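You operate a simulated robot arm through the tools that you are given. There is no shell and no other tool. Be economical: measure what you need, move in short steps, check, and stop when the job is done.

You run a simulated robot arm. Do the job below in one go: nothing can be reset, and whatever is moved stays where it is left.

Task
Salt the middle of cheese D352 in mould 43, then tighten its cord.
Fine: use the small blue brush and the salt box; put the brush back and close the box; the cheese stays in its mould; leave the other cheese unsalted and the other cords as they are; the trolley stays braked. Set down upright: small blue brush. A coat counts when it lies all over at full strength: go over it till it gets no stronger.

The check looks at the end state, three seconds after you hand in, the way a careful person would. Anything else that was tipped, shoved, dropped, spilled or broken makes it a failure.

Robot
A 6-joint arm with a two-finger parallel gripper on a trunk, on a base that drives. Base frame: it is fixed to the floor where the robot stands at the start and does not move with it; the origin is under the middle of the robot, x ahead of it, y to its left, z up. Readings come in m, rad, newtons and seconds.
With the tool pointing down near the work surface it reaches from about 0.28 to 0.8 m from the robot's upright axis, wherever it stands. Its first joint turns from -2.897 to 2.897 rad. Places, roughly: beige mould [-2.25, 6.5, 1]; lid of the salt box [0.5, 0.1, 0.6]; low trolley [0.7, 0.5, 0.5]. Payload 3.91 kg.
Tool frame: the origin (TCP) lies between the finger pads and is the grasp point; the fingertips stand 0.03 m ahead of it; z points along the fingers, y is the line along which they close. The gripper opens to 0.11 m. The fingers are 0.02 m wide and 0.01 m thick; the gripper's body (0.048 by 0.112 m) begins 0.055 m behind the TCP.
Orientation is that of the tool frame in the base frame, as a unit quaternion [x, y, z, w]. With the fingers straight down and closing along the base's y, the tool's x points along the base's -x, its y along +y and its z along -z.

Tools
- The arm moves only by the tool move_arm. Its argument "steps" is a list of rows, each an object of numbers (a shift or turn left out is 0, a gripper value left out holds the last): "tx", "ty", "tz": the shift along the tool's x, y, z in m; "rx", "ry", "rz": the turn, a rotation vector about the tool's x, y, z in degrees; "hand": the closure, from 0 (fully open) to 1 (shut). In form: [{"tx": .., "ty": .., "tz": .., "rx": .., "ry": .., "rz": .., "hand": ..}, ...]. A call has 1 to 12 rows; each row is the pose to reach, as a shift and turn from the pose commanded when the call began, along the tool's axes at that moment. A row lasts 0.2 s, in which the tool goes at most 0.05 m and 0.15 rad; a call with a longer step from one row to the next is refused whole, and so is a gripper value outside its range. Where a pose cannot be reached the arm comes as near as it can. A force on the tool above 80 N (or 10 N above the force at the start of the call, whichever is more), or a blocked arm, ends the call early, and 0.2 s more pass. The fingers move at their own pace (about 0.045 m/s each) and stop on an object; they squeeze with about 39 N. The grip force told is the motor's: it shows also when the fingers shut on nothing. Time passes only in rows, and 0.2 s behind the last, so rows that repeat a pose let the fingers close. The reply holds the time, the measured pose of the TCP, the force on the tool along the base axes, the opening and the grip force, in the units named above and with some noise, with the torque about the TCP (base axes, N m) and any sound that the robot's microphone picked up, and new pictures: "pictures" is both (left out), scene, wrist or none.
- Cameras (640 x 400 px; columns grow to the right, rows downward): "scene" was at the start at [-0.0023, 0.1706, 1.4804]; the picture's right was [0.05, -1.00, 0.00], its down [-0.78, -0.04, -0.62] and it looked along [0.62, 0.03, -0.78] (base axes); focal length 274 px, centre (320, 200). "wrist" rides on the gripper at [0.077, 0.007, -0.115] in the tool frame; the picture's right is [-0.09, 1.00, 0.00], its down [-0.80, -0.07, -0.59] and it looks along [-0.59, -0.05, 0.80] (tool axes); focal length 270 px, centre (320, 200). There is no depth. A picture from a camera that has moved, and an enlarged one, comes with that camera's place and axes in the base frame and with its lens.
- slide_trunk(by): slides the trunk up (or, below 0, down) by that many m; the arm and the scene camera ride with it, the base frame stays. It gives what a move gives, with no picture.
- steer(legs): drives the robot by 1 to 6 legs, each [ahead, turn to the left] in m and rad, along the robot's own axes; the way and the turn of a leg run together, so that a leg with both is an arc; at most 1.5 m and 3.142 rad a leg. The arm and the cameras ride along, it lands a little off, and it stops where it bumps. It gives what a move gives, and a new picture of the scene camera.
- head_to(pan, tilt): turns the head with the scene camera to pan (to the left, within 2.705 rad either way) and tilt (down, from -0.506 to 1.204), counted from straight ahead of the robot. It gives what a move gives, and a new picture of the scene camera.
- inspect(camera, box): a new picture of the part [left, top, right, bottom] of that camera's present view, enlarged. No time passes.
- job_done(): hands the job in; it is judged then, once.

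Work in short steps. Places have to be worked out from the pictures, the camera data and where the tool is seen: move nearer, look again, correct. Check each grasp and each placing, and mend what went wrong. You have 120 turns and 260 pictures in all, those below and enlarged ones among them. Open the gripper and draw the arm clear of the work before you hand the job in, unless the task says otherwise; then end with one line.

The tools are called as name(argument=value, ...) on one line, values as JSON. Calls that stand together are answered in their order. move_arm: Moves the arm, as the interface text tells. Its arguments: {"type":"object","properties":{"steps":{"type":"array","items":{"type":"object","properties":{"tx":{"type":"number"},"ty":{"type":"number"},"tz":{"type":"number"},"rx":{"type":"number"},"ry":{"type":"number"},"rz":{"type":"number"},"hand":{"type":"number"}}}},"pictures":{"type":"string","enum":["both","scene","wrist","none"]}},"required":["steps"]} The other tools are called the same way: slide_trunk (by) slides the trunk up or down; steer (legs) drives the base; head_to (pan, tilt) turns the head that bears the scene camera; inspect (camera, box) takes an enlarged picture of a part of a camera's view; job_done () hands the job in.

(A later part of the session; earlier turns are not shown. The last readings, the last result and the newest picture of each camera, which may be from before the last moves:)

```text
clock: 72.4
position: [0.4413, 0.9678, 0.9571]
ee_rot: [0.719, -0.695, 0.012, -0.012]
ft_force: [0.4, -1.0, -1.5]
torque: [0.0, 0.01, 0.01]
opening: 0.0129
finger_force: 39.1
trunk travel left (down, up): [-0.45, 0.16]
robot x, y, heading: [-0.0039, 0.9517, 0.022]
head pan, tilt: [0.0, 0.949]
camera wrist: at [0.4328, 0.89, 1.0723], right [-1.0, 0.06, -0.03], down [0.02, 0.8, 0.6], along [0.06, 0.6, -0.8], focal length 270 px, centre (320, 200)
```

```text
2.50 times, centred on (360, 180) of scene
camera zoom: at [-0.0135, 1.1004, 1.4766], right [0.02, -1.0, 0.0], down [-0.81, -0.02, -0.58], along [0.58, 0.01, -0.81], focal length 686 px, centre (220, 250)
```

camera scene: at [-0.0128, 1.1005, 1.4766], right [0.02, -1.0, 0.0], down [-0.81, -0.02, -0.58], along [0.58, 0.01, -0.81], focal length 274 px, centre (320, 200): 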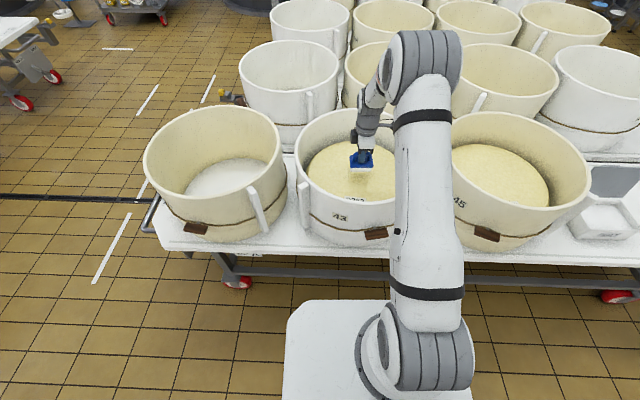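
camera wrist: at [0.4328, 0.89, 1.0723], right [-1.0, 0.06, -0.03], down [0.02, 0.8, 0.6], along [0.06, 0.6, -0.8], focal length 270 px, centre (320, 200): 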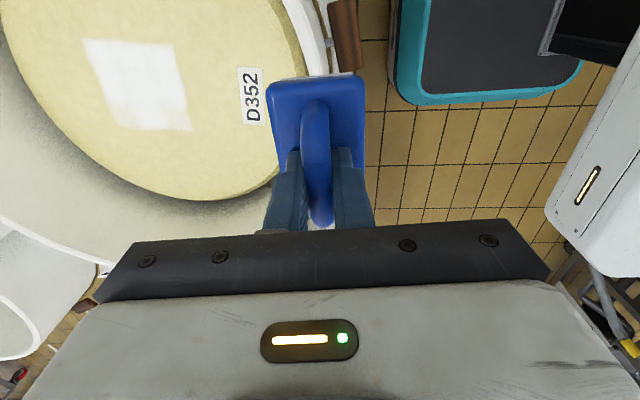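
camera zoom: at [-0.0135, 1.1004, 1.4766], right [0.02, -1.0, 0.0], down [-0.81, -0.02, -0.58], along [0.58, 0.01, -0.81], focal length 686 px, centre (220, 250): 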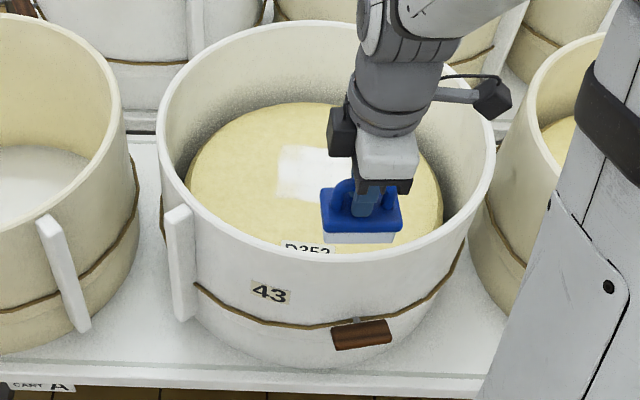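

inspect(camera="wrist", box=[0, 0, 320, 210])

inspect(camera="scene", box=[320, 130, 400, 200])

```text
1.90 times, centred on (160, 105) of wrist
camera zoom: at [0.4328, 0.89, 1.0723], right [-1.0, 0.06, -0.03], down [0.02, 0.8, 0.6], along [0.06, 0.6, -0.8], focal length 515 px, centre (625, 381)
```

zoom: 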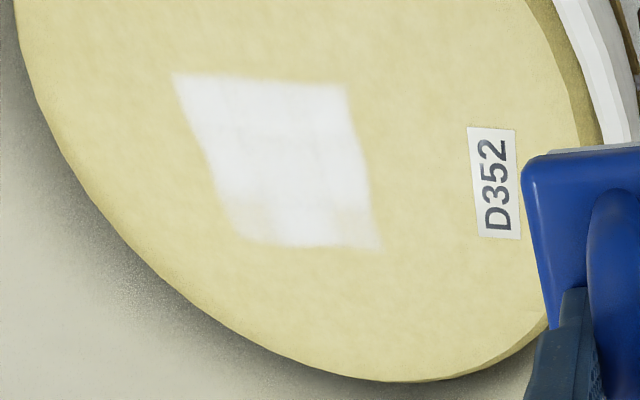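

```text
5.71 times, centred on (360, 165) of scene
camera zoom: at [-0.0135, 1.1004, 1.4766], right [0.02, -1.0, 0.0], down [-0.81, -0.02, -0.58], along [0.58, 0.01, -0.81], focal length 1568 px, centre (91, 400)
```

zoom: 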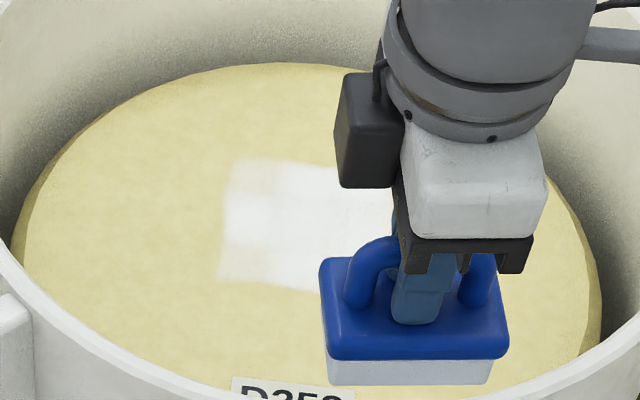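

The coat is solid but about 11×10 cm, and the salt ran out toward -x. More dips are needed, so I reposition to a spot (y≈0.56) from which both box and cheese are in reach.

steer(legs=[[-0.2, 0], [0, -1.593], [0.4, 0], [0, 1.571], [0.22, 0]])

```text
clock: 85.0
position: [0.4622, 0.5578, 0.9563]
ee_rot: [0.71, -0.704, 0.011, -0.012]
ft_force: [1.3, -0.3, -0.5]
torque: [0.02, 0.06, -0.01]
opening: 0.0129
finger_force: 38.8
trunk travel left (down, up): [-0.45, 0.16]
robot x, y, heading: [0.0105, 0.5502, 0.008]
head pan, tilt: [0.0, 0.949]
camera scene: at [0.0095, 0.6976, 1.4767], right [0.01, -1.0, 0.0], down [-0.81, -0.01, -0.58], along [0.58, 0.01, -0.81], focal length 274 px, centre (320, 200)
```

scene: 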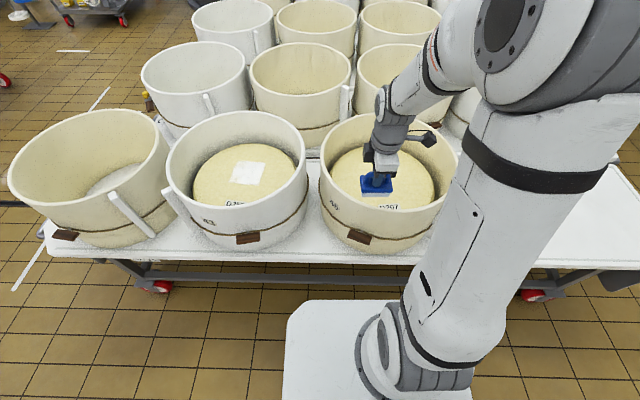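

The brush is high above the other mould; I look closely at the coat from here.

inspect(camera="scene", box=[180, 110, 310, 220])

```text
3.64 times, centred on (245, 165) of scene
camera zoom: at [0.0095, 0.6976, 1.4767], right [0.01, -1.0, 0.0], down [-0.81, -0.01, -0.58], along [0.58, 0.01, -0.81], focal length 998 px, centre (593, 327)
```

zoom: 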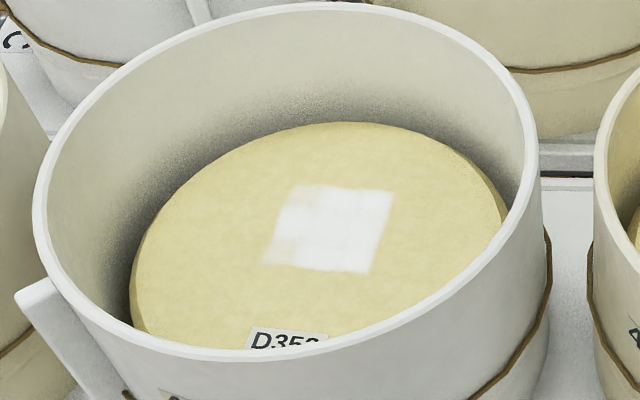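

The coat's square outline is concentric with the cheese, centred ≈(0.695, 0.98), some cells weaker. I re-dip: carry the brush to above the salt box.

move_arm(steps=[{"tx": 0.045, "ty": -0.008}, {"tx": 0.09, "ty": -0.016}, {"tx": 0.135, "ty": -0.024}, {"tx": 0.18, "ty": -0.032}, {"tx": 0.225, "ty": -0.04}, {"tx": 0.27, "ty": -0.048}, {"tx": 0.315, "ty": -0.056}, {"tx": 0.36, "ty": -0.064}, {"tx": 0.405, "ty": -0.072}, {"tx": 0.45, "ty": -0.08}, {"tx": 0.49, "ty": -0.088}, {"tx": 0.496, "ty": -0.098}], pictures="none")

head_to(pan=-0.6, tilt=0.95)

```text
clock: 87.6
position: [0.5646, 0.0641, 0.955]
ee_rot: [0.71, -0.704, 0.01, -0.012]
ft_force: [-0.1, -0.2, -0.8]
torque: [0.01, -0.01, -0.02]
opening: 0.013
finger_force: 39.0
trunk travel left (down, up): [-0.45, 0.16]
robot x, y, heading: [0.0131, 0.5474, 0.007]
head pan, tilt: [0.0, 0.949]
```

```text
clock: 88.6
position: [0.5645, 0.0646, 0.9561]
ee_rot: [0.71, -0.704, 0.011, -0.012]
ft_force: [0.2, 0.3, -0.6]
torque: [-0.01, -0.03, -0.01]
opening: 0.0128
finger_force: 38.9
trunk travel left (down, up): [-0.45, 0.16]
robot x, y, heading: [0.0144, 0.5467, 0.006]
head pan, tilt: [-0.6, 0.949]
camera scene: at [-0.0045, 0.6563, 1.4766], right [-0.56, -0.83, 0.0], down [-0.68, 0.45, -0.58], along [0.48, -0.32, -0.81], focal length 274 px, centre (320, 200)
```

scene: 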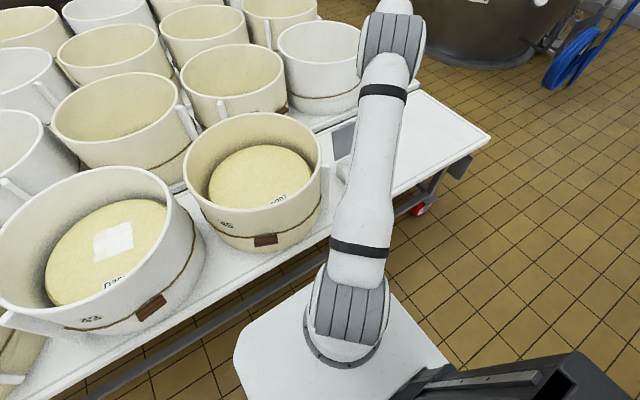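

The arm hides the box in the scene view; I straighten a 1.9° tilt, descend partway and use the wrist view.

move_arm(steps=[{"tz": 0.04, "rx": -1.9}, {"tz": 0.08, "rx": -1.9}, {"tz": 0.12, "rx": -1.9}, {"tz": 0.16, "rx": -1.9}, {"tz": 0.185, "rx": -1.9}, {"tz": 0.185, "rx": -1.9}], pictures="wrist")

```text
clock: 90.0
position: [0.5718, 0.0638, 0.774]
ee_rot: [0.71, -0.704, 0.0, -0.001]
ft_force: [-0.1, -0.2, -0.8]
torque: [0.01, -0.03, -0.01]
opening: 0.0127
finger_force: 38.8
trunk travel left (down, up): [-0.45, 0.16]
robot x, y, heading: [0.0105, 0.5455, 0.01]
head pan, tilt: [-0.6, 0.949]
camera wrist: at [0.5635, -0.0135, 0.8895], right [-1.0, 0.08, 0.0], down [0.06, 0.8, 0.6], along [0.05, 0.59, -0.8], focal length 270 px, centre (320, 200)
```

wrist: 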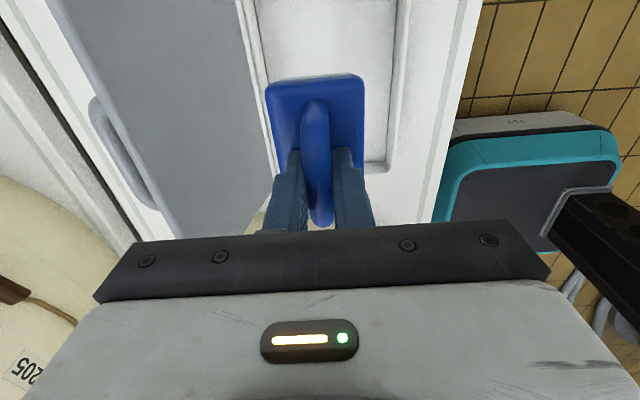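

I shift 1 cm toward -x and lower to salt contact (TCP z≈0.669).

move_arm(steps=[{"ty": 0.011, "tz": 0.02}, {"ty": 0.011, "tz": 0.05}, {"ty": 0.011, "tz": 0.08}, {"ty": 0.011, "tz": 0.095}, {"ty": 0.011, "tz": 0.101}, {"ty": 0.011, "tz": 0.105}, {"ty": 0.011, "tz": 0.105}, {"ty": 0.018, "tz": 0.104}, {"ty": 0.004, "tz": 0.104}, {"ty": 0.011, "tz": 0.104}], pictures="wrist")

```text
clock: 92.2
position: [0.5601, 0.0639, 0.6692]
ee_rot: [0.71, -0.704, 0.0, 0.0]
ft_force: [0.0, -0.2, -1.0]
torque: [0.03, 0.0, -0.02]
opening: 0.0128
finger_force: 38.5
trunk travel left (down, up): [-0.45, 0.16]
robot x, y, heading: [0.0142, 0.5492, 0.005]
head pan, tilt: [-0.6, 0.949]
camera wrist: at [0.552, -0.0143, 0.7848], right [-1.0, 0.08, 0.0], down [0.06, 0.8, 0.6], along [0.05, 0.59, -0.8], focal length 270 px, centre (320, 200)
```

wrist: 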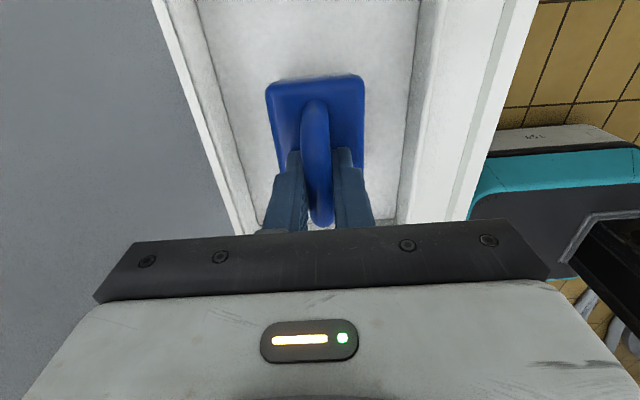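

No contact yet; a few mm lower.

move_arm(steps=[{"tz": 0.003}, {"tz": 0.005}, {"tz": 0.007}, {"tz": 0.007}], pictures="none")

```text
clock: 93.2
position: [0.5585, 0.0629, 0.668]
ee_rot: [0.71, -0.704, 0.003, 0.001]
ft_force: [-1.0, -0.9, 35.9]
torque: [0.59, 0.07, -0.02]
opening: 0.0131
finger_force: 39.3
trunk travel left (down, up): [-0.45, 0.16]
robot x, y, heading: [0.0129, 0.5479, 0.009]
head pan, tilt: [-0.6, 0.949]
```

Dipped with 36 N. Lift and head back toward mould 43 at height.

move_arm(steps=[{"tz": -0.03}, {"tz": -0.07}, {"tz": -0.11}, {"tz": -0.15}, {"tz": -0.19}, {"tz": -0.23}, {"tz": -0.27}, {"tz": -0.295}, {"tz": -0.295, "tx": -0.045, "ty": 0.01}, {"tz": -0.295, "tx": -0.09, "ty": 0.02}, {"tz": -0.295, "tx": -0.135, "ty": 0.03}, {"tz": -0.295, "tx": -0.18, "ty": 0.04}], pictures="none")

head_to(pan=0.2, tilt=0.9)

move_arm(steps=[{"tx": -0.045}, {"tx": -0.09}, {"tx": -0.135}, {"tx": -0.18}, {"tx": -0.225}, {"tx": -0.27}, {"tx": -0.315, "ty": -0.01}, {"tx": -0.36, "ty": -0.02}, {"tx": -0.405, "ty": -0.03}, {"tx": -0.45, "ty": -0.04}, {"tx": -0.49, "ty": -0.05}, {"tx": -0.53, "ty": -0.06}], pictures="both")

```text
clock: 95.8
position: [0.5174, 0.2437, 0.9583]
ee_rot: [0.71, -0.704, 0.0, -0.001]
ft_force: [0.4, -0.2, -0.6]
torque: [0.04, 0.0, 0.01]
opening: 0.0126
finger_force: 39.0
trunk travel left (down, up): [-0.45, 0.16]
robot x, y, heading: [0.0137, 0.5472, 0.011]
head pan, tilt: [-0.6, 0.949]
```

```text
clock: 96.9
position: [0.5185, 0.2428, 0.9585]
ee_rot: [0.71, -0.704, -0.001, -0.001]
ft_force: [-0.4, 0.5, -1.7]
torque: [-0.02, 0.01, -0.01]
opening: 0.0128
finger_force: 38.9
trunk travel left (down, up): [-0.45, 0.16]
robot x, y, heading: [0.0112, 0.546, 0.009]
head pan, tilt: [0.201, 0.901]
camera scene: at [0.009, 0.7125, 1.4802], right [0.21, -0.98, 0.0], down [-0.77, -0.16, -0.62], along [0.61, 0.13, -0.78], focal length 274 px, centre (320, 200)
```

scene: 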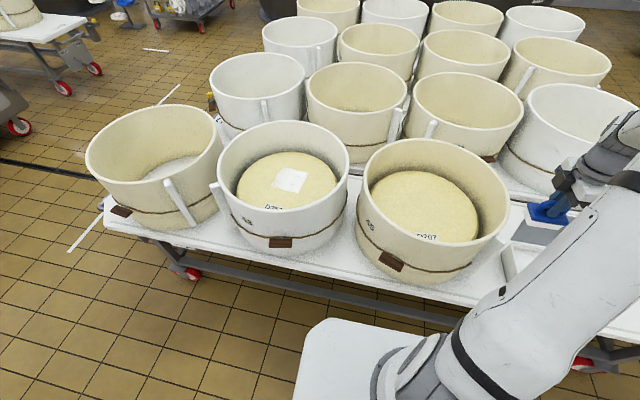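

```text
clock: 99.5
position: [0.5712, 0.7728, 0.9572]
ee_rot: [0.709, -0.705, -0.001, 0.0]
ft_force: [0.5, 0.6, -0.3]
torque: [-0.01, 0.0, -0.03]
opening: 0.0129
finger_force: 38.8
trunk travel left (down, up): [-0.45, 0.16]
robot x, y, heading: [0.0146, 0.5507, 0.008]
head pan, tilt: [0.201, 0.901]
camera scene: at [0.0093, 0.7131, 1.4802], right [0.21, -0.98, 0.0], down [-0.77, -0.16, -0.62], along [0.61, 0.13, -0.78], focal length 274 px, centre (320, 200)
camera wrist: at [0.5658, 0.6959, 1.0732], right [-1.0, 0.08, 0.0], down [0.06, 0.8, 0.6], along [0.05, 0.59, -0.8], focal length 270 px, centre (320, 200)
```

scene: 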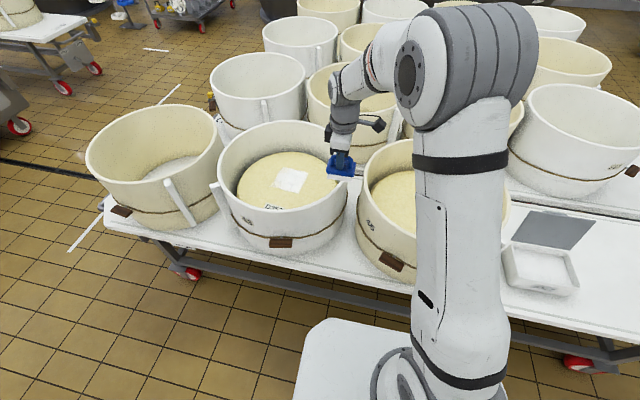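
wrist: 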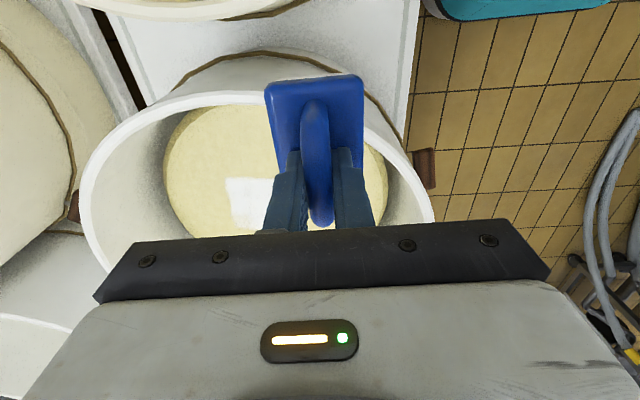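

Move above the coat centre (0.69, 0.975), then down to z≈0.80; watch reach.

move_arm(steps=[{"tx": -0.035, "ty": -0.02}, {"tx": -0.07, "ty": -0.04}, {"tx": -0.105, "ty": -0.06}, {"tx": -0.14, "ty": -0.08}, {"tx": -0.175, "ty": -0.1}, {"tx": -0.203, "ty": -0.12}, {"tx": -0.203, "ty": -0.12, "tz": 0.04}, {"tx": -0.203, "ty": -0.12, "tz": 0.08}, {"tx": -0.203, "ty": -0.12, "tz": 0.12}, {"tx": -0.203, "ty": -0.12, "tz": 0.155}, {"tx": -0.203, "ty": -0.12, "tz": 0.155}], pictures="both")

inspect(camera="scene", box=[210, 110, 370, 260])

```text
clock: 101.9
position: [0.691, 0.9773, 0.8052]
ee_rot: [0.71, -0.704, -0.001, 0.0]
ft_force: [-0.3, -0.2, -1.9]
torque: [0.01, -0.01, 0.02]
opening: 0.0127
finger_force: 38.9
trunk travel left (down, up): [-0.45, 0.16]
robot x, y, heading: [0.0138, 0.5454, 0.007]
head pan, tilt: [0.201, 0.901]
camera scene: at [0.0092, 0.7129, 1.4802], right [0.21, -0.98, 0.0], down [-0.77, -0.16, -0.62], along [0.61, 0.13, -0.78], focal length 274 px, centre (320, 200)
camera wrist: at [0.6834, 0.9002, 0.9212], right [-1.0, 0.08, 0.0], down [0.06, 0.8, 0.6], along [0.05, 0.59, -0.8], focal length 270 px, centre (320, 200)
```

scene: 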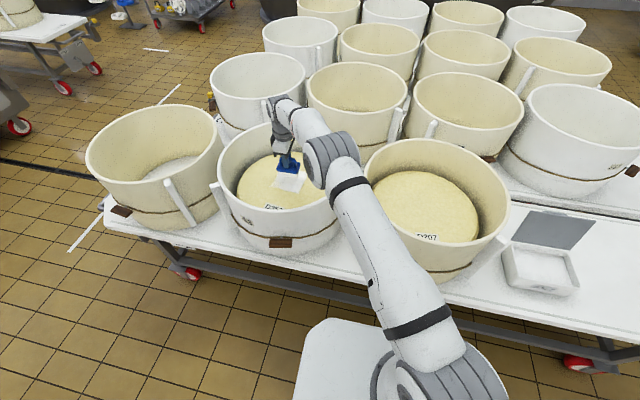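
wrist: 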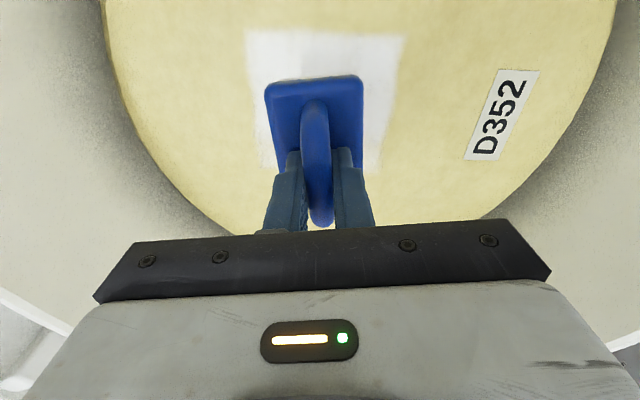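

```text
2.67 times, centred on (290, 185) of scene
camera zoom: at [0.0092, 0.7129, 1.4802], right [0.21, -0.98, 0.0], down [-0.77, -0.16, -0.62], along [0.61, 0.13, -0.78], focal length 732 px, centre (400, 240)
```

zoom: 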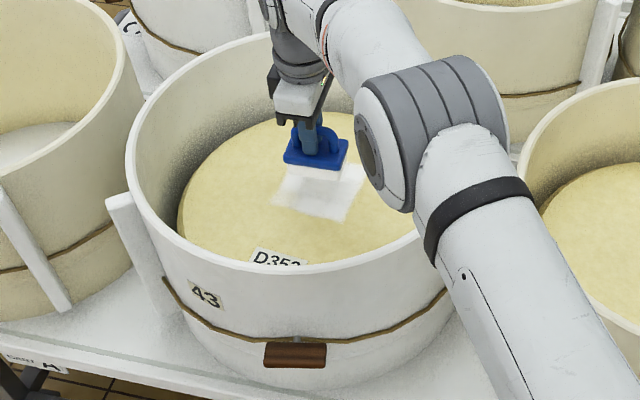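

Reachable, but the elbow is low over the rims (est. 0.84 underside). I raise the trunk by 0.08 so the elbow rides higher, then lower the tool.

slide_trunk(by=0.08)

move_arm(steps=[{"tz": 0.03}, {"tz": 0.06}, {"tz": 0.08}, {"tz": 0.09}, {"tz": 0.1}, {"tz": 0.1}], pictures="both")

```text
clock: 103.1
position: [0.6908, 0.9782, 0.8858]
ee_rot: [0.71, -0.705, 0.0, 0.0]
ft_force: [-0.1, 0.1, -1.3]
torque: [-0.03, 0.03, 0.02]
opening: 0.0127
finger_force: 38.6
trunk travel left (down, up): [-0.53, 0.08]
robot x, y, heading: [0.0136, 0.55, 0.011]
head pan, tilt: [0.201, 0.901]
```

```text
clock: 104.5
position: [0.69, 0.9771, 0.7863]
ee_rot: [0.71, -0.704, -0.001, -0.001]
ft_force: [-0.6, -0.3, -1.1]
torque: [-0.04, 0.0, 0.0]
opening: 0.0129
finger_force: 38.7
trunk travel left (down, up): [-0.53, 0.08]
robot x, y, heading: [0.0115, 0.5464, 0.01]
head pan, tilt: [0.201, 0.901]
camera scene: at [0.0091, 0.7128, 1.5602], right [0.21, -0.98, 0.0], down [-0.77, -0.16, -0.62], along [0.61, 0.13, -0.78], focal length 274 px, centre (320, 200)
camera wrist: at [0.6837, 0.8989, 0.9016], right [-1.0, 0.08, 0.0], down [0.06, 0.8, 0.6], along [0.05, 0.59, -0.8], focal length 270 px, centre (320, 200)
```

scene: 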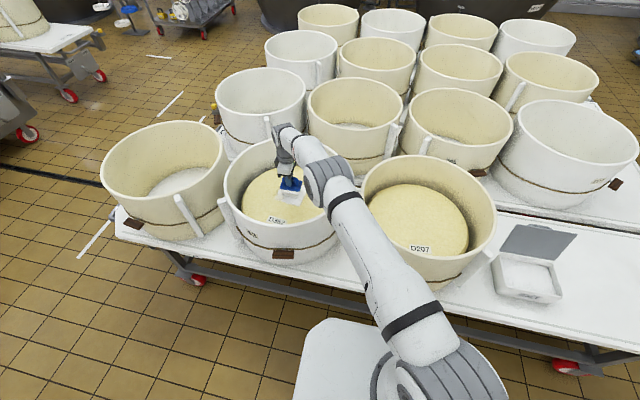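
wrist: 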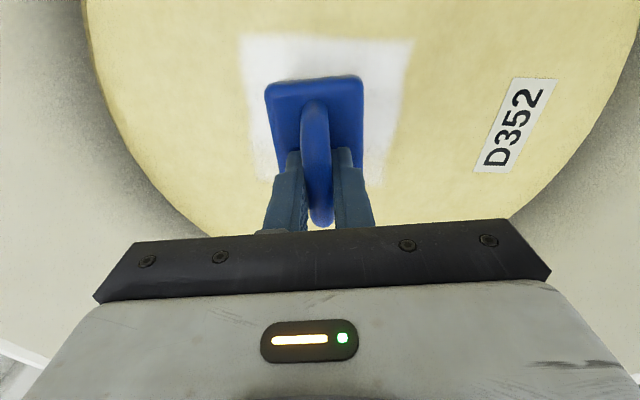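

Good. Lower to light contact.

move_arm(steps=[{"tz": 0.01}, {"tz": 0.016}, {"tz": 0.019}, {"tz": 0.019}], pictures="none")

```text
clock: 105.5
position: [0.6909, 0.9777, 0.7689]
ee_rot: [0.711, -0.703, 0.0, -0.001]
ft_force: [0.4, -0.7, 2.8]
torque: [-0.13, 0.01, 0.07]
opening: 0.0127
finger_force: 39.5
trunk travel left (down, up): [-0.53, 0.08]
robot x, y, heading: [0.01, 0.5483, 0.005]
head pan, tilt: [0.201, 0.901]
```

Light contact. I press ~2 mm and sweep over the patch in x with small y offsets.

move_arm(steps=[{"tz": 0.002, "ty": -0.02}, {"tz": 0.002, "ty": -0.045}, {"tz": 0.002, "ty": -0.02}, {"tz": 0.002, "ty": 0.005}, {"tz": 0.002, "ty": 0.03}, {"tz": 0.002, "ty": 0.055}, {"tz": 0.002, "ty": 0.055, "tx": -0.02}, {"tz": 0.002, "ty": 0.03, "tx": -0.02}, {"tz": 0.002, "ty": 0.005, "tx": -0.02}, {"tz": 0.002, "ty": -0.02, "tx": -0.02}, {"tz": 0.002, "ty": -0.045, "tx": -0.02}, {"tz": 0.002, "ty": -0.045, "tx": 0.01}], pictures="wrist")

inspect(camera="scene", box=[220, 130, 350, 260])

```text
clock: 108.1
position: [0.7182, 0.9556, 0.7693]
ee_rot: [0.711, -0.704, -0.001, 0.0]
ft_force: [-0.8, -0.1, -0.6]
torque: [-0.01, -0.01, 0.0]
opening: 0.0128
finger_force: 38.9
out of reach, approached as far as the arm can: row 1, 2, 3, 10, 11, 12
trunk travel left (down, up): [-0.53, 0.08]
robot x, y, heading: [0.013, 0.5491, 0.007]
head pan, tilt: [0.201, 0.901]
camera wrist: at [0.7116, 0.8785, 0.8852], right [-1.0, 0.08, 0.0], down [0.06, 0.8, 0.59], along [0.05, 0.59, -0.8], focal length 270 px, centre (320, 200)
```

wrist: 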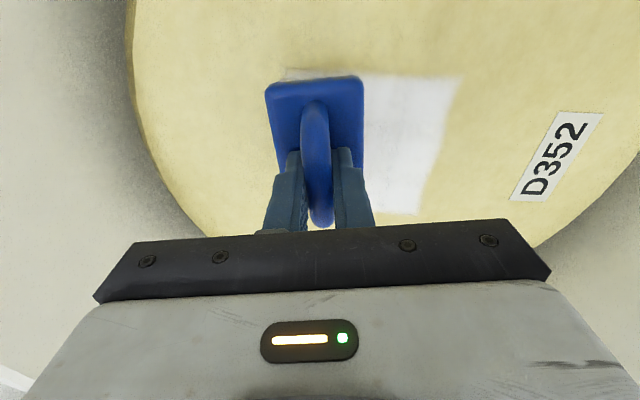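

```text
3.08 times, centred on (285, 195) of scene
camera zoom: at [0.0093, 0.7129, 1.56], right [0.21, -0.98, 0.0], down [-0.77, -0.16, -0.62], along [0.61, 0.13, -0.78], focal length 844 px, centre (428, 215)
```

zoom: 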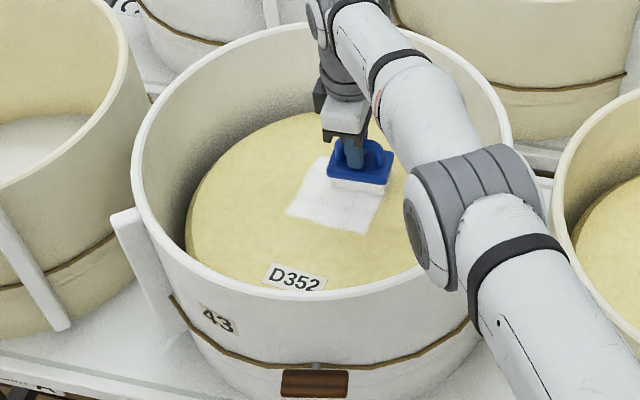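

The coat is bounded to a square; the near half improved, but the far part is out of reach under contact from here. I lift, retract, and drive to face mould 43 (also needed for the cord).

move_arm(steps=[{"tz": -0.04}, {"tz": -0.08}, {"tz": -0.12}, {"tz": -0.16}, {"tz": -0.2}, {"tz": -0.2, "ty": 0.04, "tx": 0.02}, {"tz": -0.2, "ty": 0.08, "tx": 0.05}, {"tz": -0.2, "ty": 0.12, "tx": 0.08}, {"tz": -0.2, "ty": 0.16, "tx": 0.11}, {"tz": -0.2, "ty": 0.2, "tx": 0.14}, {"tz": -0.2, "ty": 0.24, "tx": 0.17}, {"tz": -0.2, "ty": 0.28, "tx": 0.2}], pictures="none")

inspect(camera="scene", box=[240, 150, 330, 240])

steer(legs=[[-0.2, 0], [0, 1.563], [0.4, 0], [0, -1.571], [0.22, 0]])

```text
clock: 110.7
position: [0.4376, 0.7524, 0.9678]
ee_rot: [0.71, -0.704, 0.0, -0.001]
ft_force: [-0.1, -0.3, -1.1]
torque: [0.03, -0.03, 0.01]
opening: 0.0125
finger_force: 39.3
trunk travel left (down, up): [-0.53, 0.08]
robot x, y, heading: [0.0118, 0.5446, 0.005]
head pan, tilt: [0.201, 0.901]
```

```text
4.44 times, centred on (285, 195) of scene
camera zoom: at [0.008, 0.7122, 1.5603], right [0.21, -0.98, 0.0], down [-0.77, -0.16, -0.62], along [0.61, 0.13, -0.78], focal length 1219 px, centre (476, 222)
```

zoom: 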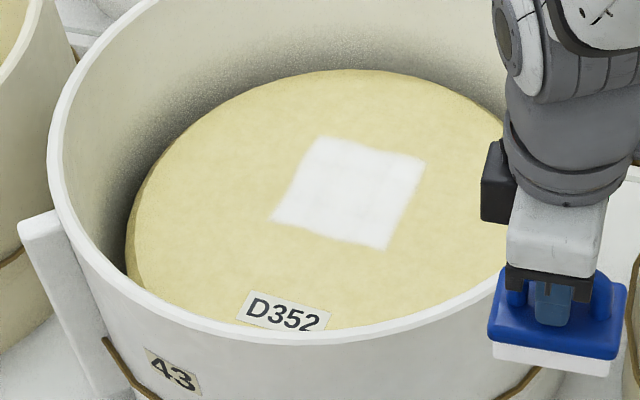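

```text
clock: 123.2
position: [0.4529, 1.1768, 0.9674]
ee_rot: [0.724, -0.689, -0.001, 0.0]
ft_force: [1.1, -0.4, -1.7]
torque: [0.03, 0.01, -0.01]
opening: 0.0127
finger_force: 39.0
trunk travel left (down, up): [-0.53, 0.08]
robot x, y, heading: [0.0338, 0.9757, 0.032]
head pan, tilt: [0.201, 0.901]
camera scene: at [0.0259, 1.1367, 1.5603], right [0.24, -0.97, 0.0], down [-0.76, -0.18, -0.62], along [0.6, 0.15, -0.79], focal length 274 px, centre (320, 200)
```

scene: 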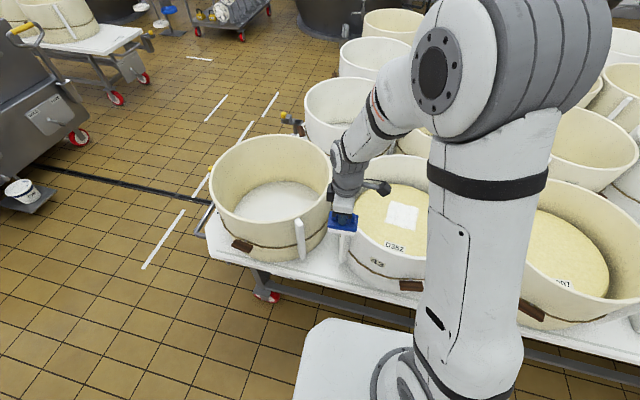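

Coat is nearly uniform, with the far corners a bit weaker. From here I move the brush above the centre and down to z≈0.785.

move_arm(steps=[{"ty": -0.033, "tx": 0.03}, {"ty": -0.066, "tx": 0.06}, {"ty": -0.099, "tx": 0.09}, {"ty": -0.132, "tx": 0.12}, {"ty": -0.165, "tx": 0.15}, {"ty": -0.2, "tx": 0.18}, {"ty": -0.232, "tx": 0.209}, {"ty": -0.232, "tx": 0.209, "tz": 0.045}, {"ty": -0.232, "tx": 0.209, "tz": 0.09}, {"ty": -0.232, "tx": 0.209, "tz": 0.135}, {"ty": -0.232, "tx": 0.209, "tz": 0.18}, {"ty": -0.232, "tx": 0.209, "tz": 0.185}], pictures="wrist")

inspect(camera="scene", box=[330, 140, 470, 280])

```text
clock: 125.8
position: [0.692, 0.9773, 0.7819]
ee_rot: [0.724, -0.69, 0.0, -0.001]
ft_force: [0.4, 0.4, -1.8]
torque: [-0.01, -0.02, 0.03]
opening: 0.0128
finger_force: 39.1
trunk travel left (down, up): [-0.53, 0.08]
robot x, y, heading: [0.0352, 0.9706, 0.039]
head pan, tilt: [0.201, 0.901]
camera wrist: at [0.6891, 0.9005, 0.8976], right [-1.0, 0.04, 0.0], down [0.03, 0.8, 0.6], along [0.02, 0.6, -0.8], focal length 270 px, centre (320, 200)
```

wrist: 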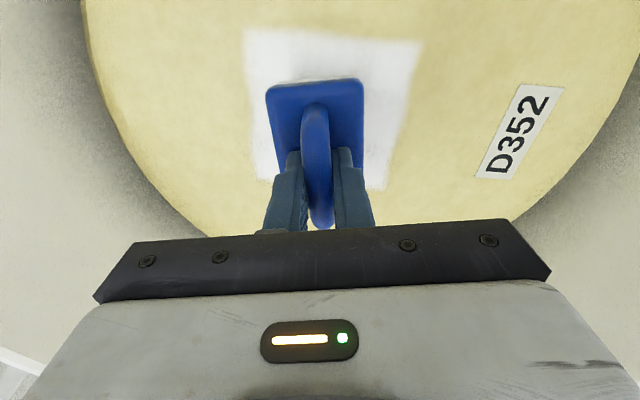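

```text
2.86 times, centred on (400, 210) of scene
camera zoom: at [0.0231, 1.1365, 1.5603], right [0.24, -0.97, 0.0], down [-0.76, -0.18, -0.62], along [0.6, 0.15, -0.78], focal length 784 px, centre (91, 171)
```

zoom: 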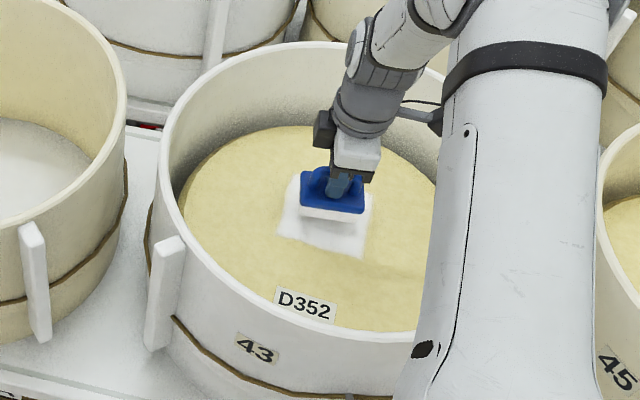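

Patch measured ≈12×12 cm centred (0.688, 0.982). I lower to contact and sweep the whole square.

move_arm(steps=[{"tz": 0.008}, {"tz": 0.014, "tx": 0.02, "ty": -0.02}, {"tz": 0.015, "tx": 0.02, "ty": -0.045}, {"tz": 0.015, "tx": 0.02, "ty": -0.02}, {"tz": 0.015, "tx": 0.02, "ty": 0.005}, {"tz": 0.015, "tx": 0.02, "ty": 0.03}, {"tz": 0.015, "tx": 0.02, "ty": 0.055}, {"tz": 0.015, "tx": -0.005, "ty": 0.055}, {"tz": 0.015, "tx": -0.025, "ty": 0.055}, {"tz": 0.015, "tx": -0.03, "ty": 0.03}, {"tz": 0.015, "tx": -0.03, "ty": 0.005}, {"tz": 0.015, "tx": -0.03, "ty": -0.02}], pictures="none")

move_arm(steps=[{"ty": -0.025}, {"tx": 0.025, "ty": -0.025}, {"tx": 0.05, "ty": -0.025}, {"tx": 0.05, "ty": 0.0}, {"tx": 0.05, "ty": 0.025}, {"tx": 0.05, "ty": 0.05}, {"tx": 0.05, "ty": 0.075}, {"tx": 0.025, "ty": 0.075}, {"tx": 0.0, "ty": 0.075}, {"tx": 0.0, "ty": 0.05}, {"tx": 0.0, "ty": 0.025}, {"tx": 0.0, "ty": 0.0}], pictures="wrist")

```text
clock: 128.4
position: [0.7108, 1.0095, 0.7678]
ee_rot: [0.723, -0.691, -0.001, 0.0]
ft_force: [-0.6, 1.0, 5.5]
torque: [0.2, -0.05, 0.04]
opening: 0.0129
finger_force: 39.0
trunk travel left (down, up): [-0.53, 0.08]
robot x, y, heading: [0.0315, 0.9709, 0.039]
head pan, tilt: [0.201, 0.901]
```

```text
clock: 131.0
position: [0.7115, 1.0103, 0.7685]
ee_rot: [0.724, -0.69, 0.0, -0.002]
ft_force: [-4.9, 0.4, 14.8]
torque: [0.12, 0.04, 0.0]
opening: 0.0128
finger_force: 39.0
trunk travel left (down, up): [-0.53, 0.08]
robot x, y, heading: [0.0338, 0.9699, 0.031]
head pan, tilt: [0.201, 0.901]
camera wrist: at [0.7065, 0.9317, 0.8835], right [-1.0, 0.04, 0.0], down [0.03, 0.8, 0.6], along [0.03, 0.6, -0.8], focal length 270 px, centre (320, 200)
```

wrist: 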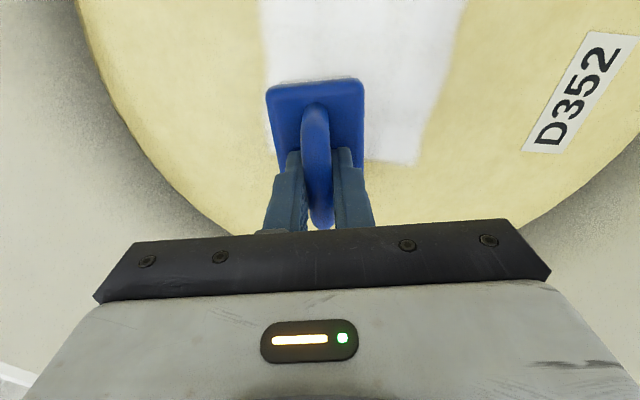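

Contact was good (5–15 N). One more full pass, then lift and look.

move_arm(steps=[{"ty": -0.025}, {"tx": 0.025, "ty": -0.025}, {"tx": 0.05, "ty": -0.025}, {"tx": 0.05, "ty": 0.0}, {"tx": 0.05, "ty": 0.025}, {"tx": 0.05, "ty": 0.05}, {"tx": 0.05, "ty": 0.075}, {"tx": 0.025, "ty": 0.075}, {"tx": 0.0, "ty": 0.075}, {"tx": 0.0, "ty": 0.05}, {"tx": 0.0, "ty": 0.025}, {"tx": 0.0, "ty": 0.0}], pictures="none")

move_arm(steps=[{"tz": -0.04}, {"tz": -0.08}, {"tz": -0.12}, {"tz": -0.16}, {"tz": -0.2}, {"tz": -0.2, "ty": 0.04, "tx": 0.03}, {"tz": -0.2, "ty": 0.08, "tx": 0.06}, {"tz": -0.2, "ty": 0.12, "tx": 0.09}, {"tz": -0.2, "ty": 0.16, "tx": 0.12}, {"tz": -0.2, "ty": 0.2, "tx": 0.15}, {"tz": -0.2, "ty": 0.24, "tx": 0.16}, {"tz": -0.2, "ty": 0.28, "tx": 0.16}], pictures="none")

inspect(camera="scene", box=[360, 160, 460, 250])

inspect(camera="wrist", box=[0, 0, 320, 230])

```text
clock: 133.6
position: [0.7133, 1.0103, 0.7676]
ee_rot: [0.724, -0.69, 0.0, -0.001]
ft_force: [-1.1, 0.4, 5.0]
torque: [0.01, -0.03, 0.02]
opening: 0.0128
finger_force: 39.1
trunk travel left (down, up): [-0.53, 0.08]
robot x, y, heading: [0.0347, 0.9678, 0.041]
head pan, tilt: [0.201, 0.901]
```

```text
clock: 136.2
position: [0.4386, 0.8367, 0.9674]
ee_rot: [0.724, -0.69, -0.002, -0.001]
ft_force: [0.0, 0.4, -0.6]
torque: [-0.01, -0.02, 0.01]
opening: 0.0128
finger_force: 38.8
trunk travel left (down, up): [-0.53, 0.08]
robot x, y, heading: [0.0327, 0.9754, 0.037]
head pan, tilt: [0.201, 0.901]
```

```text
4.44 times, centred on (410, 205) of scene
camera zoom: at [0.022, 1.1366, 1.5602], right [0.24, -0.97, 0.0], down [-0.76, -0.18, -0.62], along [0.6, 0.15, -0.78], focal length 1219 px, centre (-80, 178)
```

zoom: 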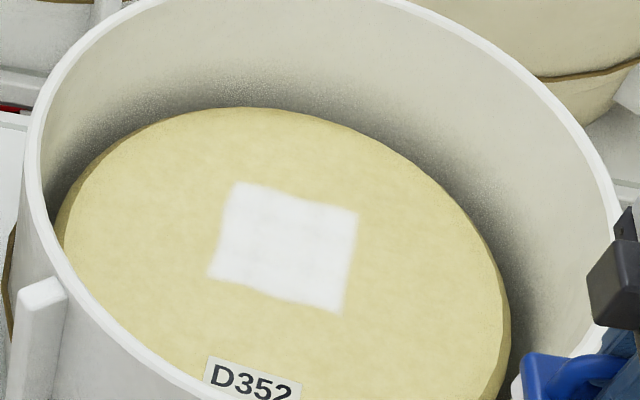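

```text
1.74 times, centred on (160, 115) of wrist
camera zoom: at [0.4351, 0.7592, 1.0831], right [-1.0, 0.04, 0.0], down [0.03, 0.8, 0.6], along [0.02, 0.6, -0.8], focal length 470 px, centre (598, 348)
```

zoom: 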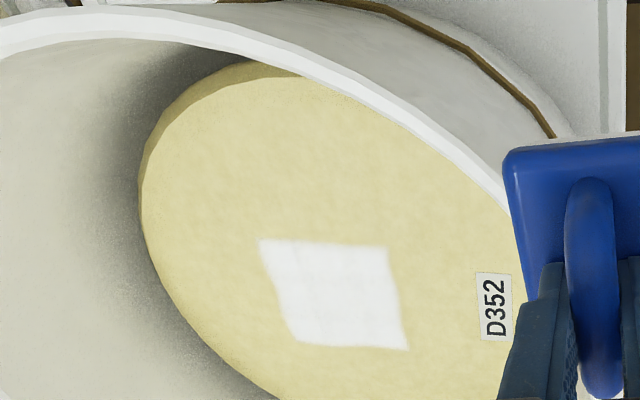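

Uniform and strong. To confirm saturation I check the bristles, then make another pass and compare.

inspect(camera="scene", box=[440, 190, 540, 270])

inspect(camera="scene", box=[370, 190, 450, 240])

```text
5.00 times, centred on (490, 230) of scene
camera zoom: at [0.022, 1.1366, 1.5602], right [0.24, -0.97, 0.0], down [-0.76, -0.18, -0.62], along [0.6, 0.15, -0.78], focal length 1372 px, centre (-530, 50)
```

zoom: 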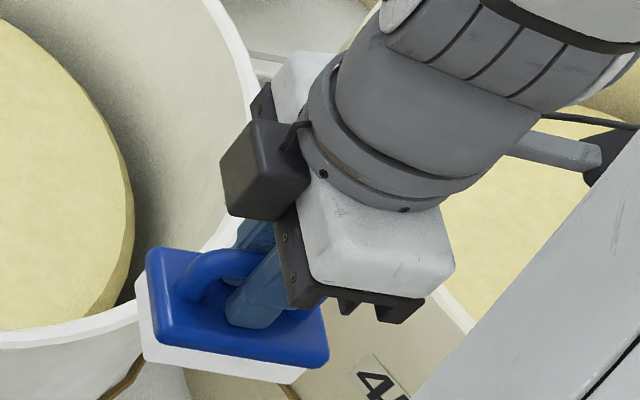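

```text
8.00 times, centred on (410, 215) of scene
camera zoom: at [0.022, 1.1366, 1.5602], right [0.24, -0.97, 0.0], down [-0.76, -0.18, -0.62], along [0.6, 0.15, -0.78], focal length 2194 px, centre (-400, 80)
```

zoom: 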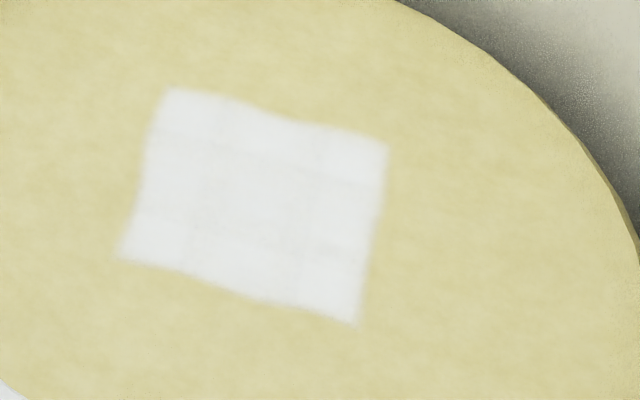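

Bristles are still white and the coat has no visible cells. One more double pass for certainty.

move_arm(steps=[{"ty": -0.04, "tx": -0.02}, {"ty": -0.08, "tx": -0.04}, {"ty": -0.12, "tx": -0.06}, {"ty": -0.16, "tx": -0.08}, {"ty": -0.2, "tx": -0.1}, {"ty": -0.24, "tx": -0.13}, {"ty": -0.28, "tx": -0.16}, {"ty": -0.28, "tx": -0.16, "tz": 0.045}, {"ty": -0.28, "tx": -0.16, "tz": 0.09}, {"ty": -0.28, "tx": -0.16, "tz": 0.135}, {"ty": -0.28, "tx": -0.16, "tz": 0.175}, {"ty": -0.28, "tx": -0.16, "tz": 0.192}], pictures="none")

move_arm(steps=[{"tz": 0.009}, {"tz": 0.009, "ty": -0.025}, {"tz": 0.009, "tx": 0.025, "ty": -0.025}, {"tz": 0.009, "tx": 0.055, "ty": -0.025}, {"tz": 0.009, "tx": 0.055, "ty": 0.0}, {"tz": 0.009, "tx": 0.055, "ty": 0.025}, {"tz": 0.009, "tx": 0.055, "ty": 0.05}, {"tz": 0.009, "tx": 0.055, "ty": 0.08}, {"tz": 0.009, "tx": 0.025, "ty": 0.08}, {"tz": 0.009, "tx": 0.0, "ty": 0.08}, {"tz": 0.009, "ty": 0.05}, {"tz": 0.009, "ty": 0.025}], pictures="none")

move_arm(steps=[{"ty": -0.025}, {"ty": -0.05}, {"tx": 0.028, "ty": -0.05}, {"tx": 0.028, "ty": -0.025}, {"tx": 0.028, "ty": 0.0}, {"tx": 0.028, "ty": 0.025}, {"tx": 0.028, "ty": 0.05}, {"tx": 0.028, "ty": 0.025}, {"tx": 0.028, "ty": 0.0}, {"tx": 0.028, "ty": 0.0, "tz": -0.04}, {"tx": 0.028, "tz": -0.08}], pictures="none")

move_arm(steps=[{"tz": -0.04}, {"tz": -0.08}, {"tz": -0.115}, {"tz": -0.115, "ty": 0.04, "tx": 0.02}, {"tz": -0.115, "ty": 0.08, "tx": 0.06}, {"tz": -0.115, "ty": 0.12, "tx": 0.09}, {"tz": -0.115, "ty": 0.16, "tx": 0.12}, {"tz": -0.115, "ty": 0.2, "tx": 0.13}, {"tz": -0.115, "ty": 0.24, "tx": 0.13}, {"tz": -0.115, "ty": 0.26, "tx": 0.13}], pictures="none")

inspect(camera="scene", box=[370, 190, 450, 240])

```text
clock: 138.8
position: [0.7106, 1.0119, 0.774]
ee_rot: [0.723, -0.691, -0.002, -0.002]
ft_force: [1.5, -0.2, -1.0]
torque: [0.0, 0.0, -0.01]
opening: 0.0129
finger_force: 39.1
trunk travel left (down, up): [-0.53, 0.08]
robot x, y, heading: [0.031, 0.9716, 0.039]
head pan, tilt: [0.201, 0.901]
```

```text
clock: 141.4
position: [0.6838, 1.0101, 0.7668]
ee_rot: [0.724, -0.69, 0.0, -0.001]
ft_force: [-7.2, 2.0, 19.5]
torque: [0.21, 0.11, 0.04]
opening: 0.0129
finger_force: 39.7
trunk travel left (down, up): [-0.53, 0.08]
robot x, y, heading: [0.031, 0.9758, 0.038]
head pan, tilt: [0.201, 0.901]
```

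```text
clock: 143.8
position: [0.6876, 0.9804, 0.8476]
ee_rot: [0.724, -0.69, -0.001, 0.0]
ft_force: [-0.4, -0.2, -1.8]
torque: [0.0, 0.01, -0.01]
opening: 0.0129
finger_force: 39.0
trunk travel left (down, up): [-0.53, 0.08]
robot x, y, heading: [0.0295, 0.9674, 0.037]
head pan, tilt: [0.201, 0.901]
```

```text
refused: row 5 steps farther than a row can; nothing moved
```

```text
8.00 times, centred on (410, 215) of scene
camera zoom: at [0.0226, 1.1365, 1.5601], right [0.24, -0.97, 0.0], down [-0.76, -0.18, -0.62], along [0.6, 0.15, -0.78], focal length 2194 px, centre (-400, 80)
```

zoom: 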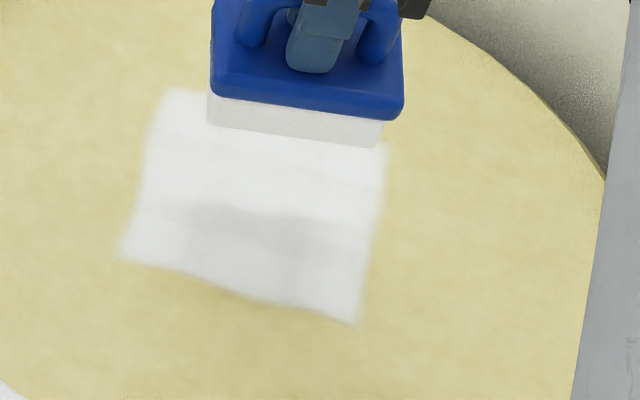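

No change: the coat is saturated. I retract the arm, this time with legal steps.

move_arm(steps=[{"tz": -0.04}, {"tz": -0.08}, {"tz": -0.115}, {"tz": -0.115, "ty": 0.04, "tx": 0.01}, {"tz": -0.115, "ty": 0.08, "tx": 0.02}, {"tz": -0.115, "ty": 0.12, "tx": 0.03}, {"tz": -0.115, "ty": 0.16, "tx": 0.03}, {"tz": -0.115, "ty": 0.2, "tx": 0.03}, {"tz": -0.115, "ty": 0.24, "tx": 0.03}, {"tz": -0.115, "ty": 0.26, "tx": 0.03}], pictures="wrist")

head_to(pan=-0.1, tilt=0.85)

inspect(camera="scene", box=[240, 120, 400, 260])

```text
clock: 146.0
position: [0.4295, 0.9383, 0.9635]
ee_rot: [0.725, -0.689, 0.0, -0.001]
ft_force: [0.8, 0.2, -1.0]
torque: [-0.03, 0.0, 0.0]
opening: 0.013
finger_force: 38.3
trunk travel left (down, up): [-0.53, 0.08]
robot x, y, heading: [0.0302, 0.9737, 0.029]
head pan, tilt: [0.201, 0.901]
camera wrist: at [0.4257, 0.8602, 1.0786], right [-1.0, 0.04, 0.0], down [0.03, 0.8, 0.6], along [0.02, 0.6, -0.8], focal length 270 px, centre (320, 200)
```

wrist: 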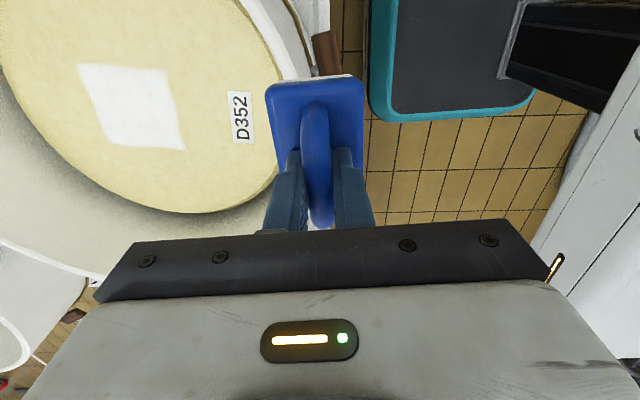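

```text
clock: 146.8
position: [0.4302, 0.9391, 0.9634]
ee_rot: [0.724, -0.69, -0.001, -0.001]
ft_force: [0.2, 0.5, -2.0]
torque: [-0.03, 0.0, 0.03]
opening: 0.0128
finger_force: 39.2
trunk travel left (down, up): [-0.53, 0.08]
robot x, y, heading: [0.0334, 0.9721, 0.034]
head pan, tilt: [-0.099, 0.85]
camera scene: at [0.0274, 1.1139, 1.5641], right [-0.06, -1.0, 0.0], down [-0.75, 0.05, -0.66], along [0.66, -0.04, -0.75], focal length 274 px, centre (320, 200)
```

scene: 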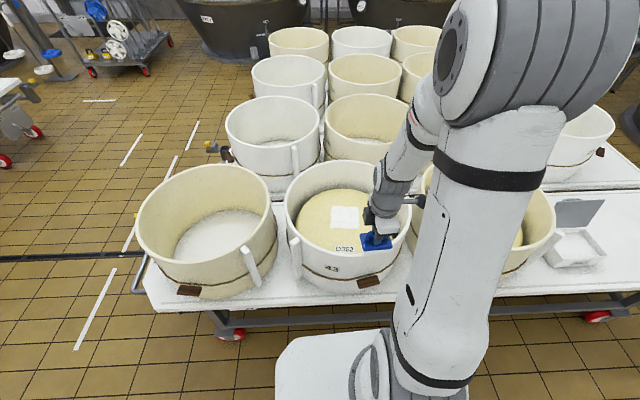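

```text
2.86 times, centred on (320, 190) of scene
camera zoom: at [0.0274, 1.1139, 1.5641], right [-0.06, -1.0, 0.0], down [-0.75, 0.05, -0.66], along [0.66, -0.04, -0.75], focal length 784 px, centre (320, 229)
```

zoom: 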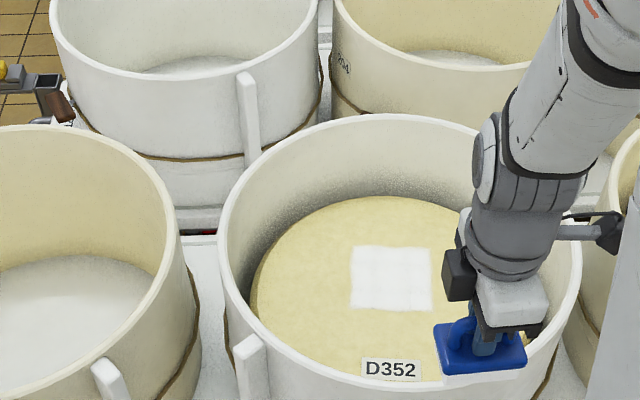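

Coat is full. Now drive back to the start place to return the brush and close the box.

steer(legs=[[-0.23, 0], [0, -1.605], [0.96, 0], [0, 1.571], [0.2, 0]])

slide_trunk(by=-0.08)

head_to(pan=-0.1, tilt=0.95)

```text
clock: 162.0
position: [0.4438, 0.0093, 0.9617]
ee_rot: [0.734, -0.68, -0.001, 0.0]
ft_force: [0.7, 0.0, -1.1]
torque: [0.01, 0.0, 0.04]
opening: 0.0125
finger_force: 39.3
trunk travel left (down, up): [-0.53, 0.08]
robot x, y, heading: [0.0419, 0.0102, 0.072]
head pan, tilt: [-0.099, 0.85]
camera scene: at [0.0368, 0.153, 1.5642], right [-0.03, -1.0, 0.0], down [-0.75, 0.02, -0.66], along [0.66, -0.02, -0.75], focal length 274 px, centre (320, 200)
```

scene: 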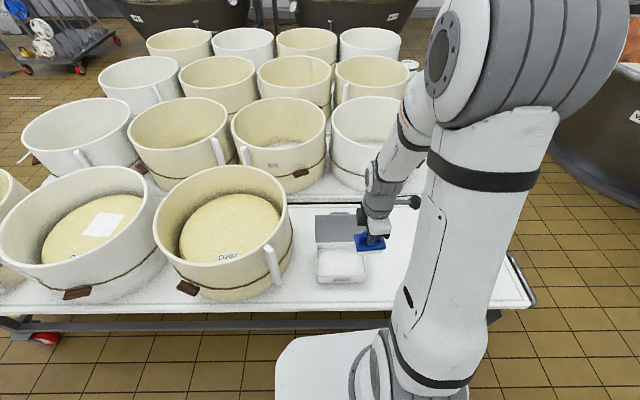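

```text
clock: 163.2
position: [0.4417, 0.0082, 0.8833]
ee_rot: [0.734, -0.68, 0.0, -0.001]
ft_force: [-0.2, -0.5, -1.5]
torque: [-0.02, -0.02, 0.01]
opening: 0.0128
finger_force: 38.8
trunk travel left (down, up): [-0.45, 0.16]
robot x, y, heading: [0.0422, 0.0124, 0.073]
head pan, tilt: [-0.099, 0.85]
```

```text
clock: 163.8
position: [0.4419, 0.0093, 0.8822]
ee_rot: [0.733, -0.68, 0.0, -0.001]
ft_force: [-0.2, 0.0, -1.3]
torque: [-0.04, -0.01, 0.0]
opening: 0.0127
finger_force: 38.7
trunk travel left (down, up): [-0.45, 0.16]
robot x, y, heading: [0.0484, 0.0099, 0.076]
head pan, tilt: [-0.099, 0.949]
camera scene: at [0.0293, 0.1529, 1.4767], right [-0.03, -1.0, 0.0], down [-0.81, 0.02, -0.58], along [0.58, -0.02, -0.81], focal length 274 px, centre (320, 200)
```

scene: 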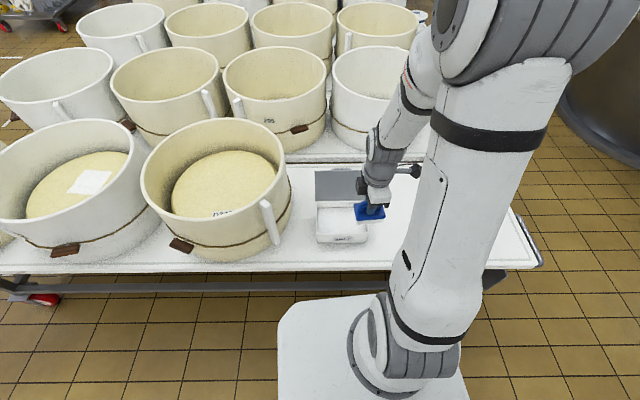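

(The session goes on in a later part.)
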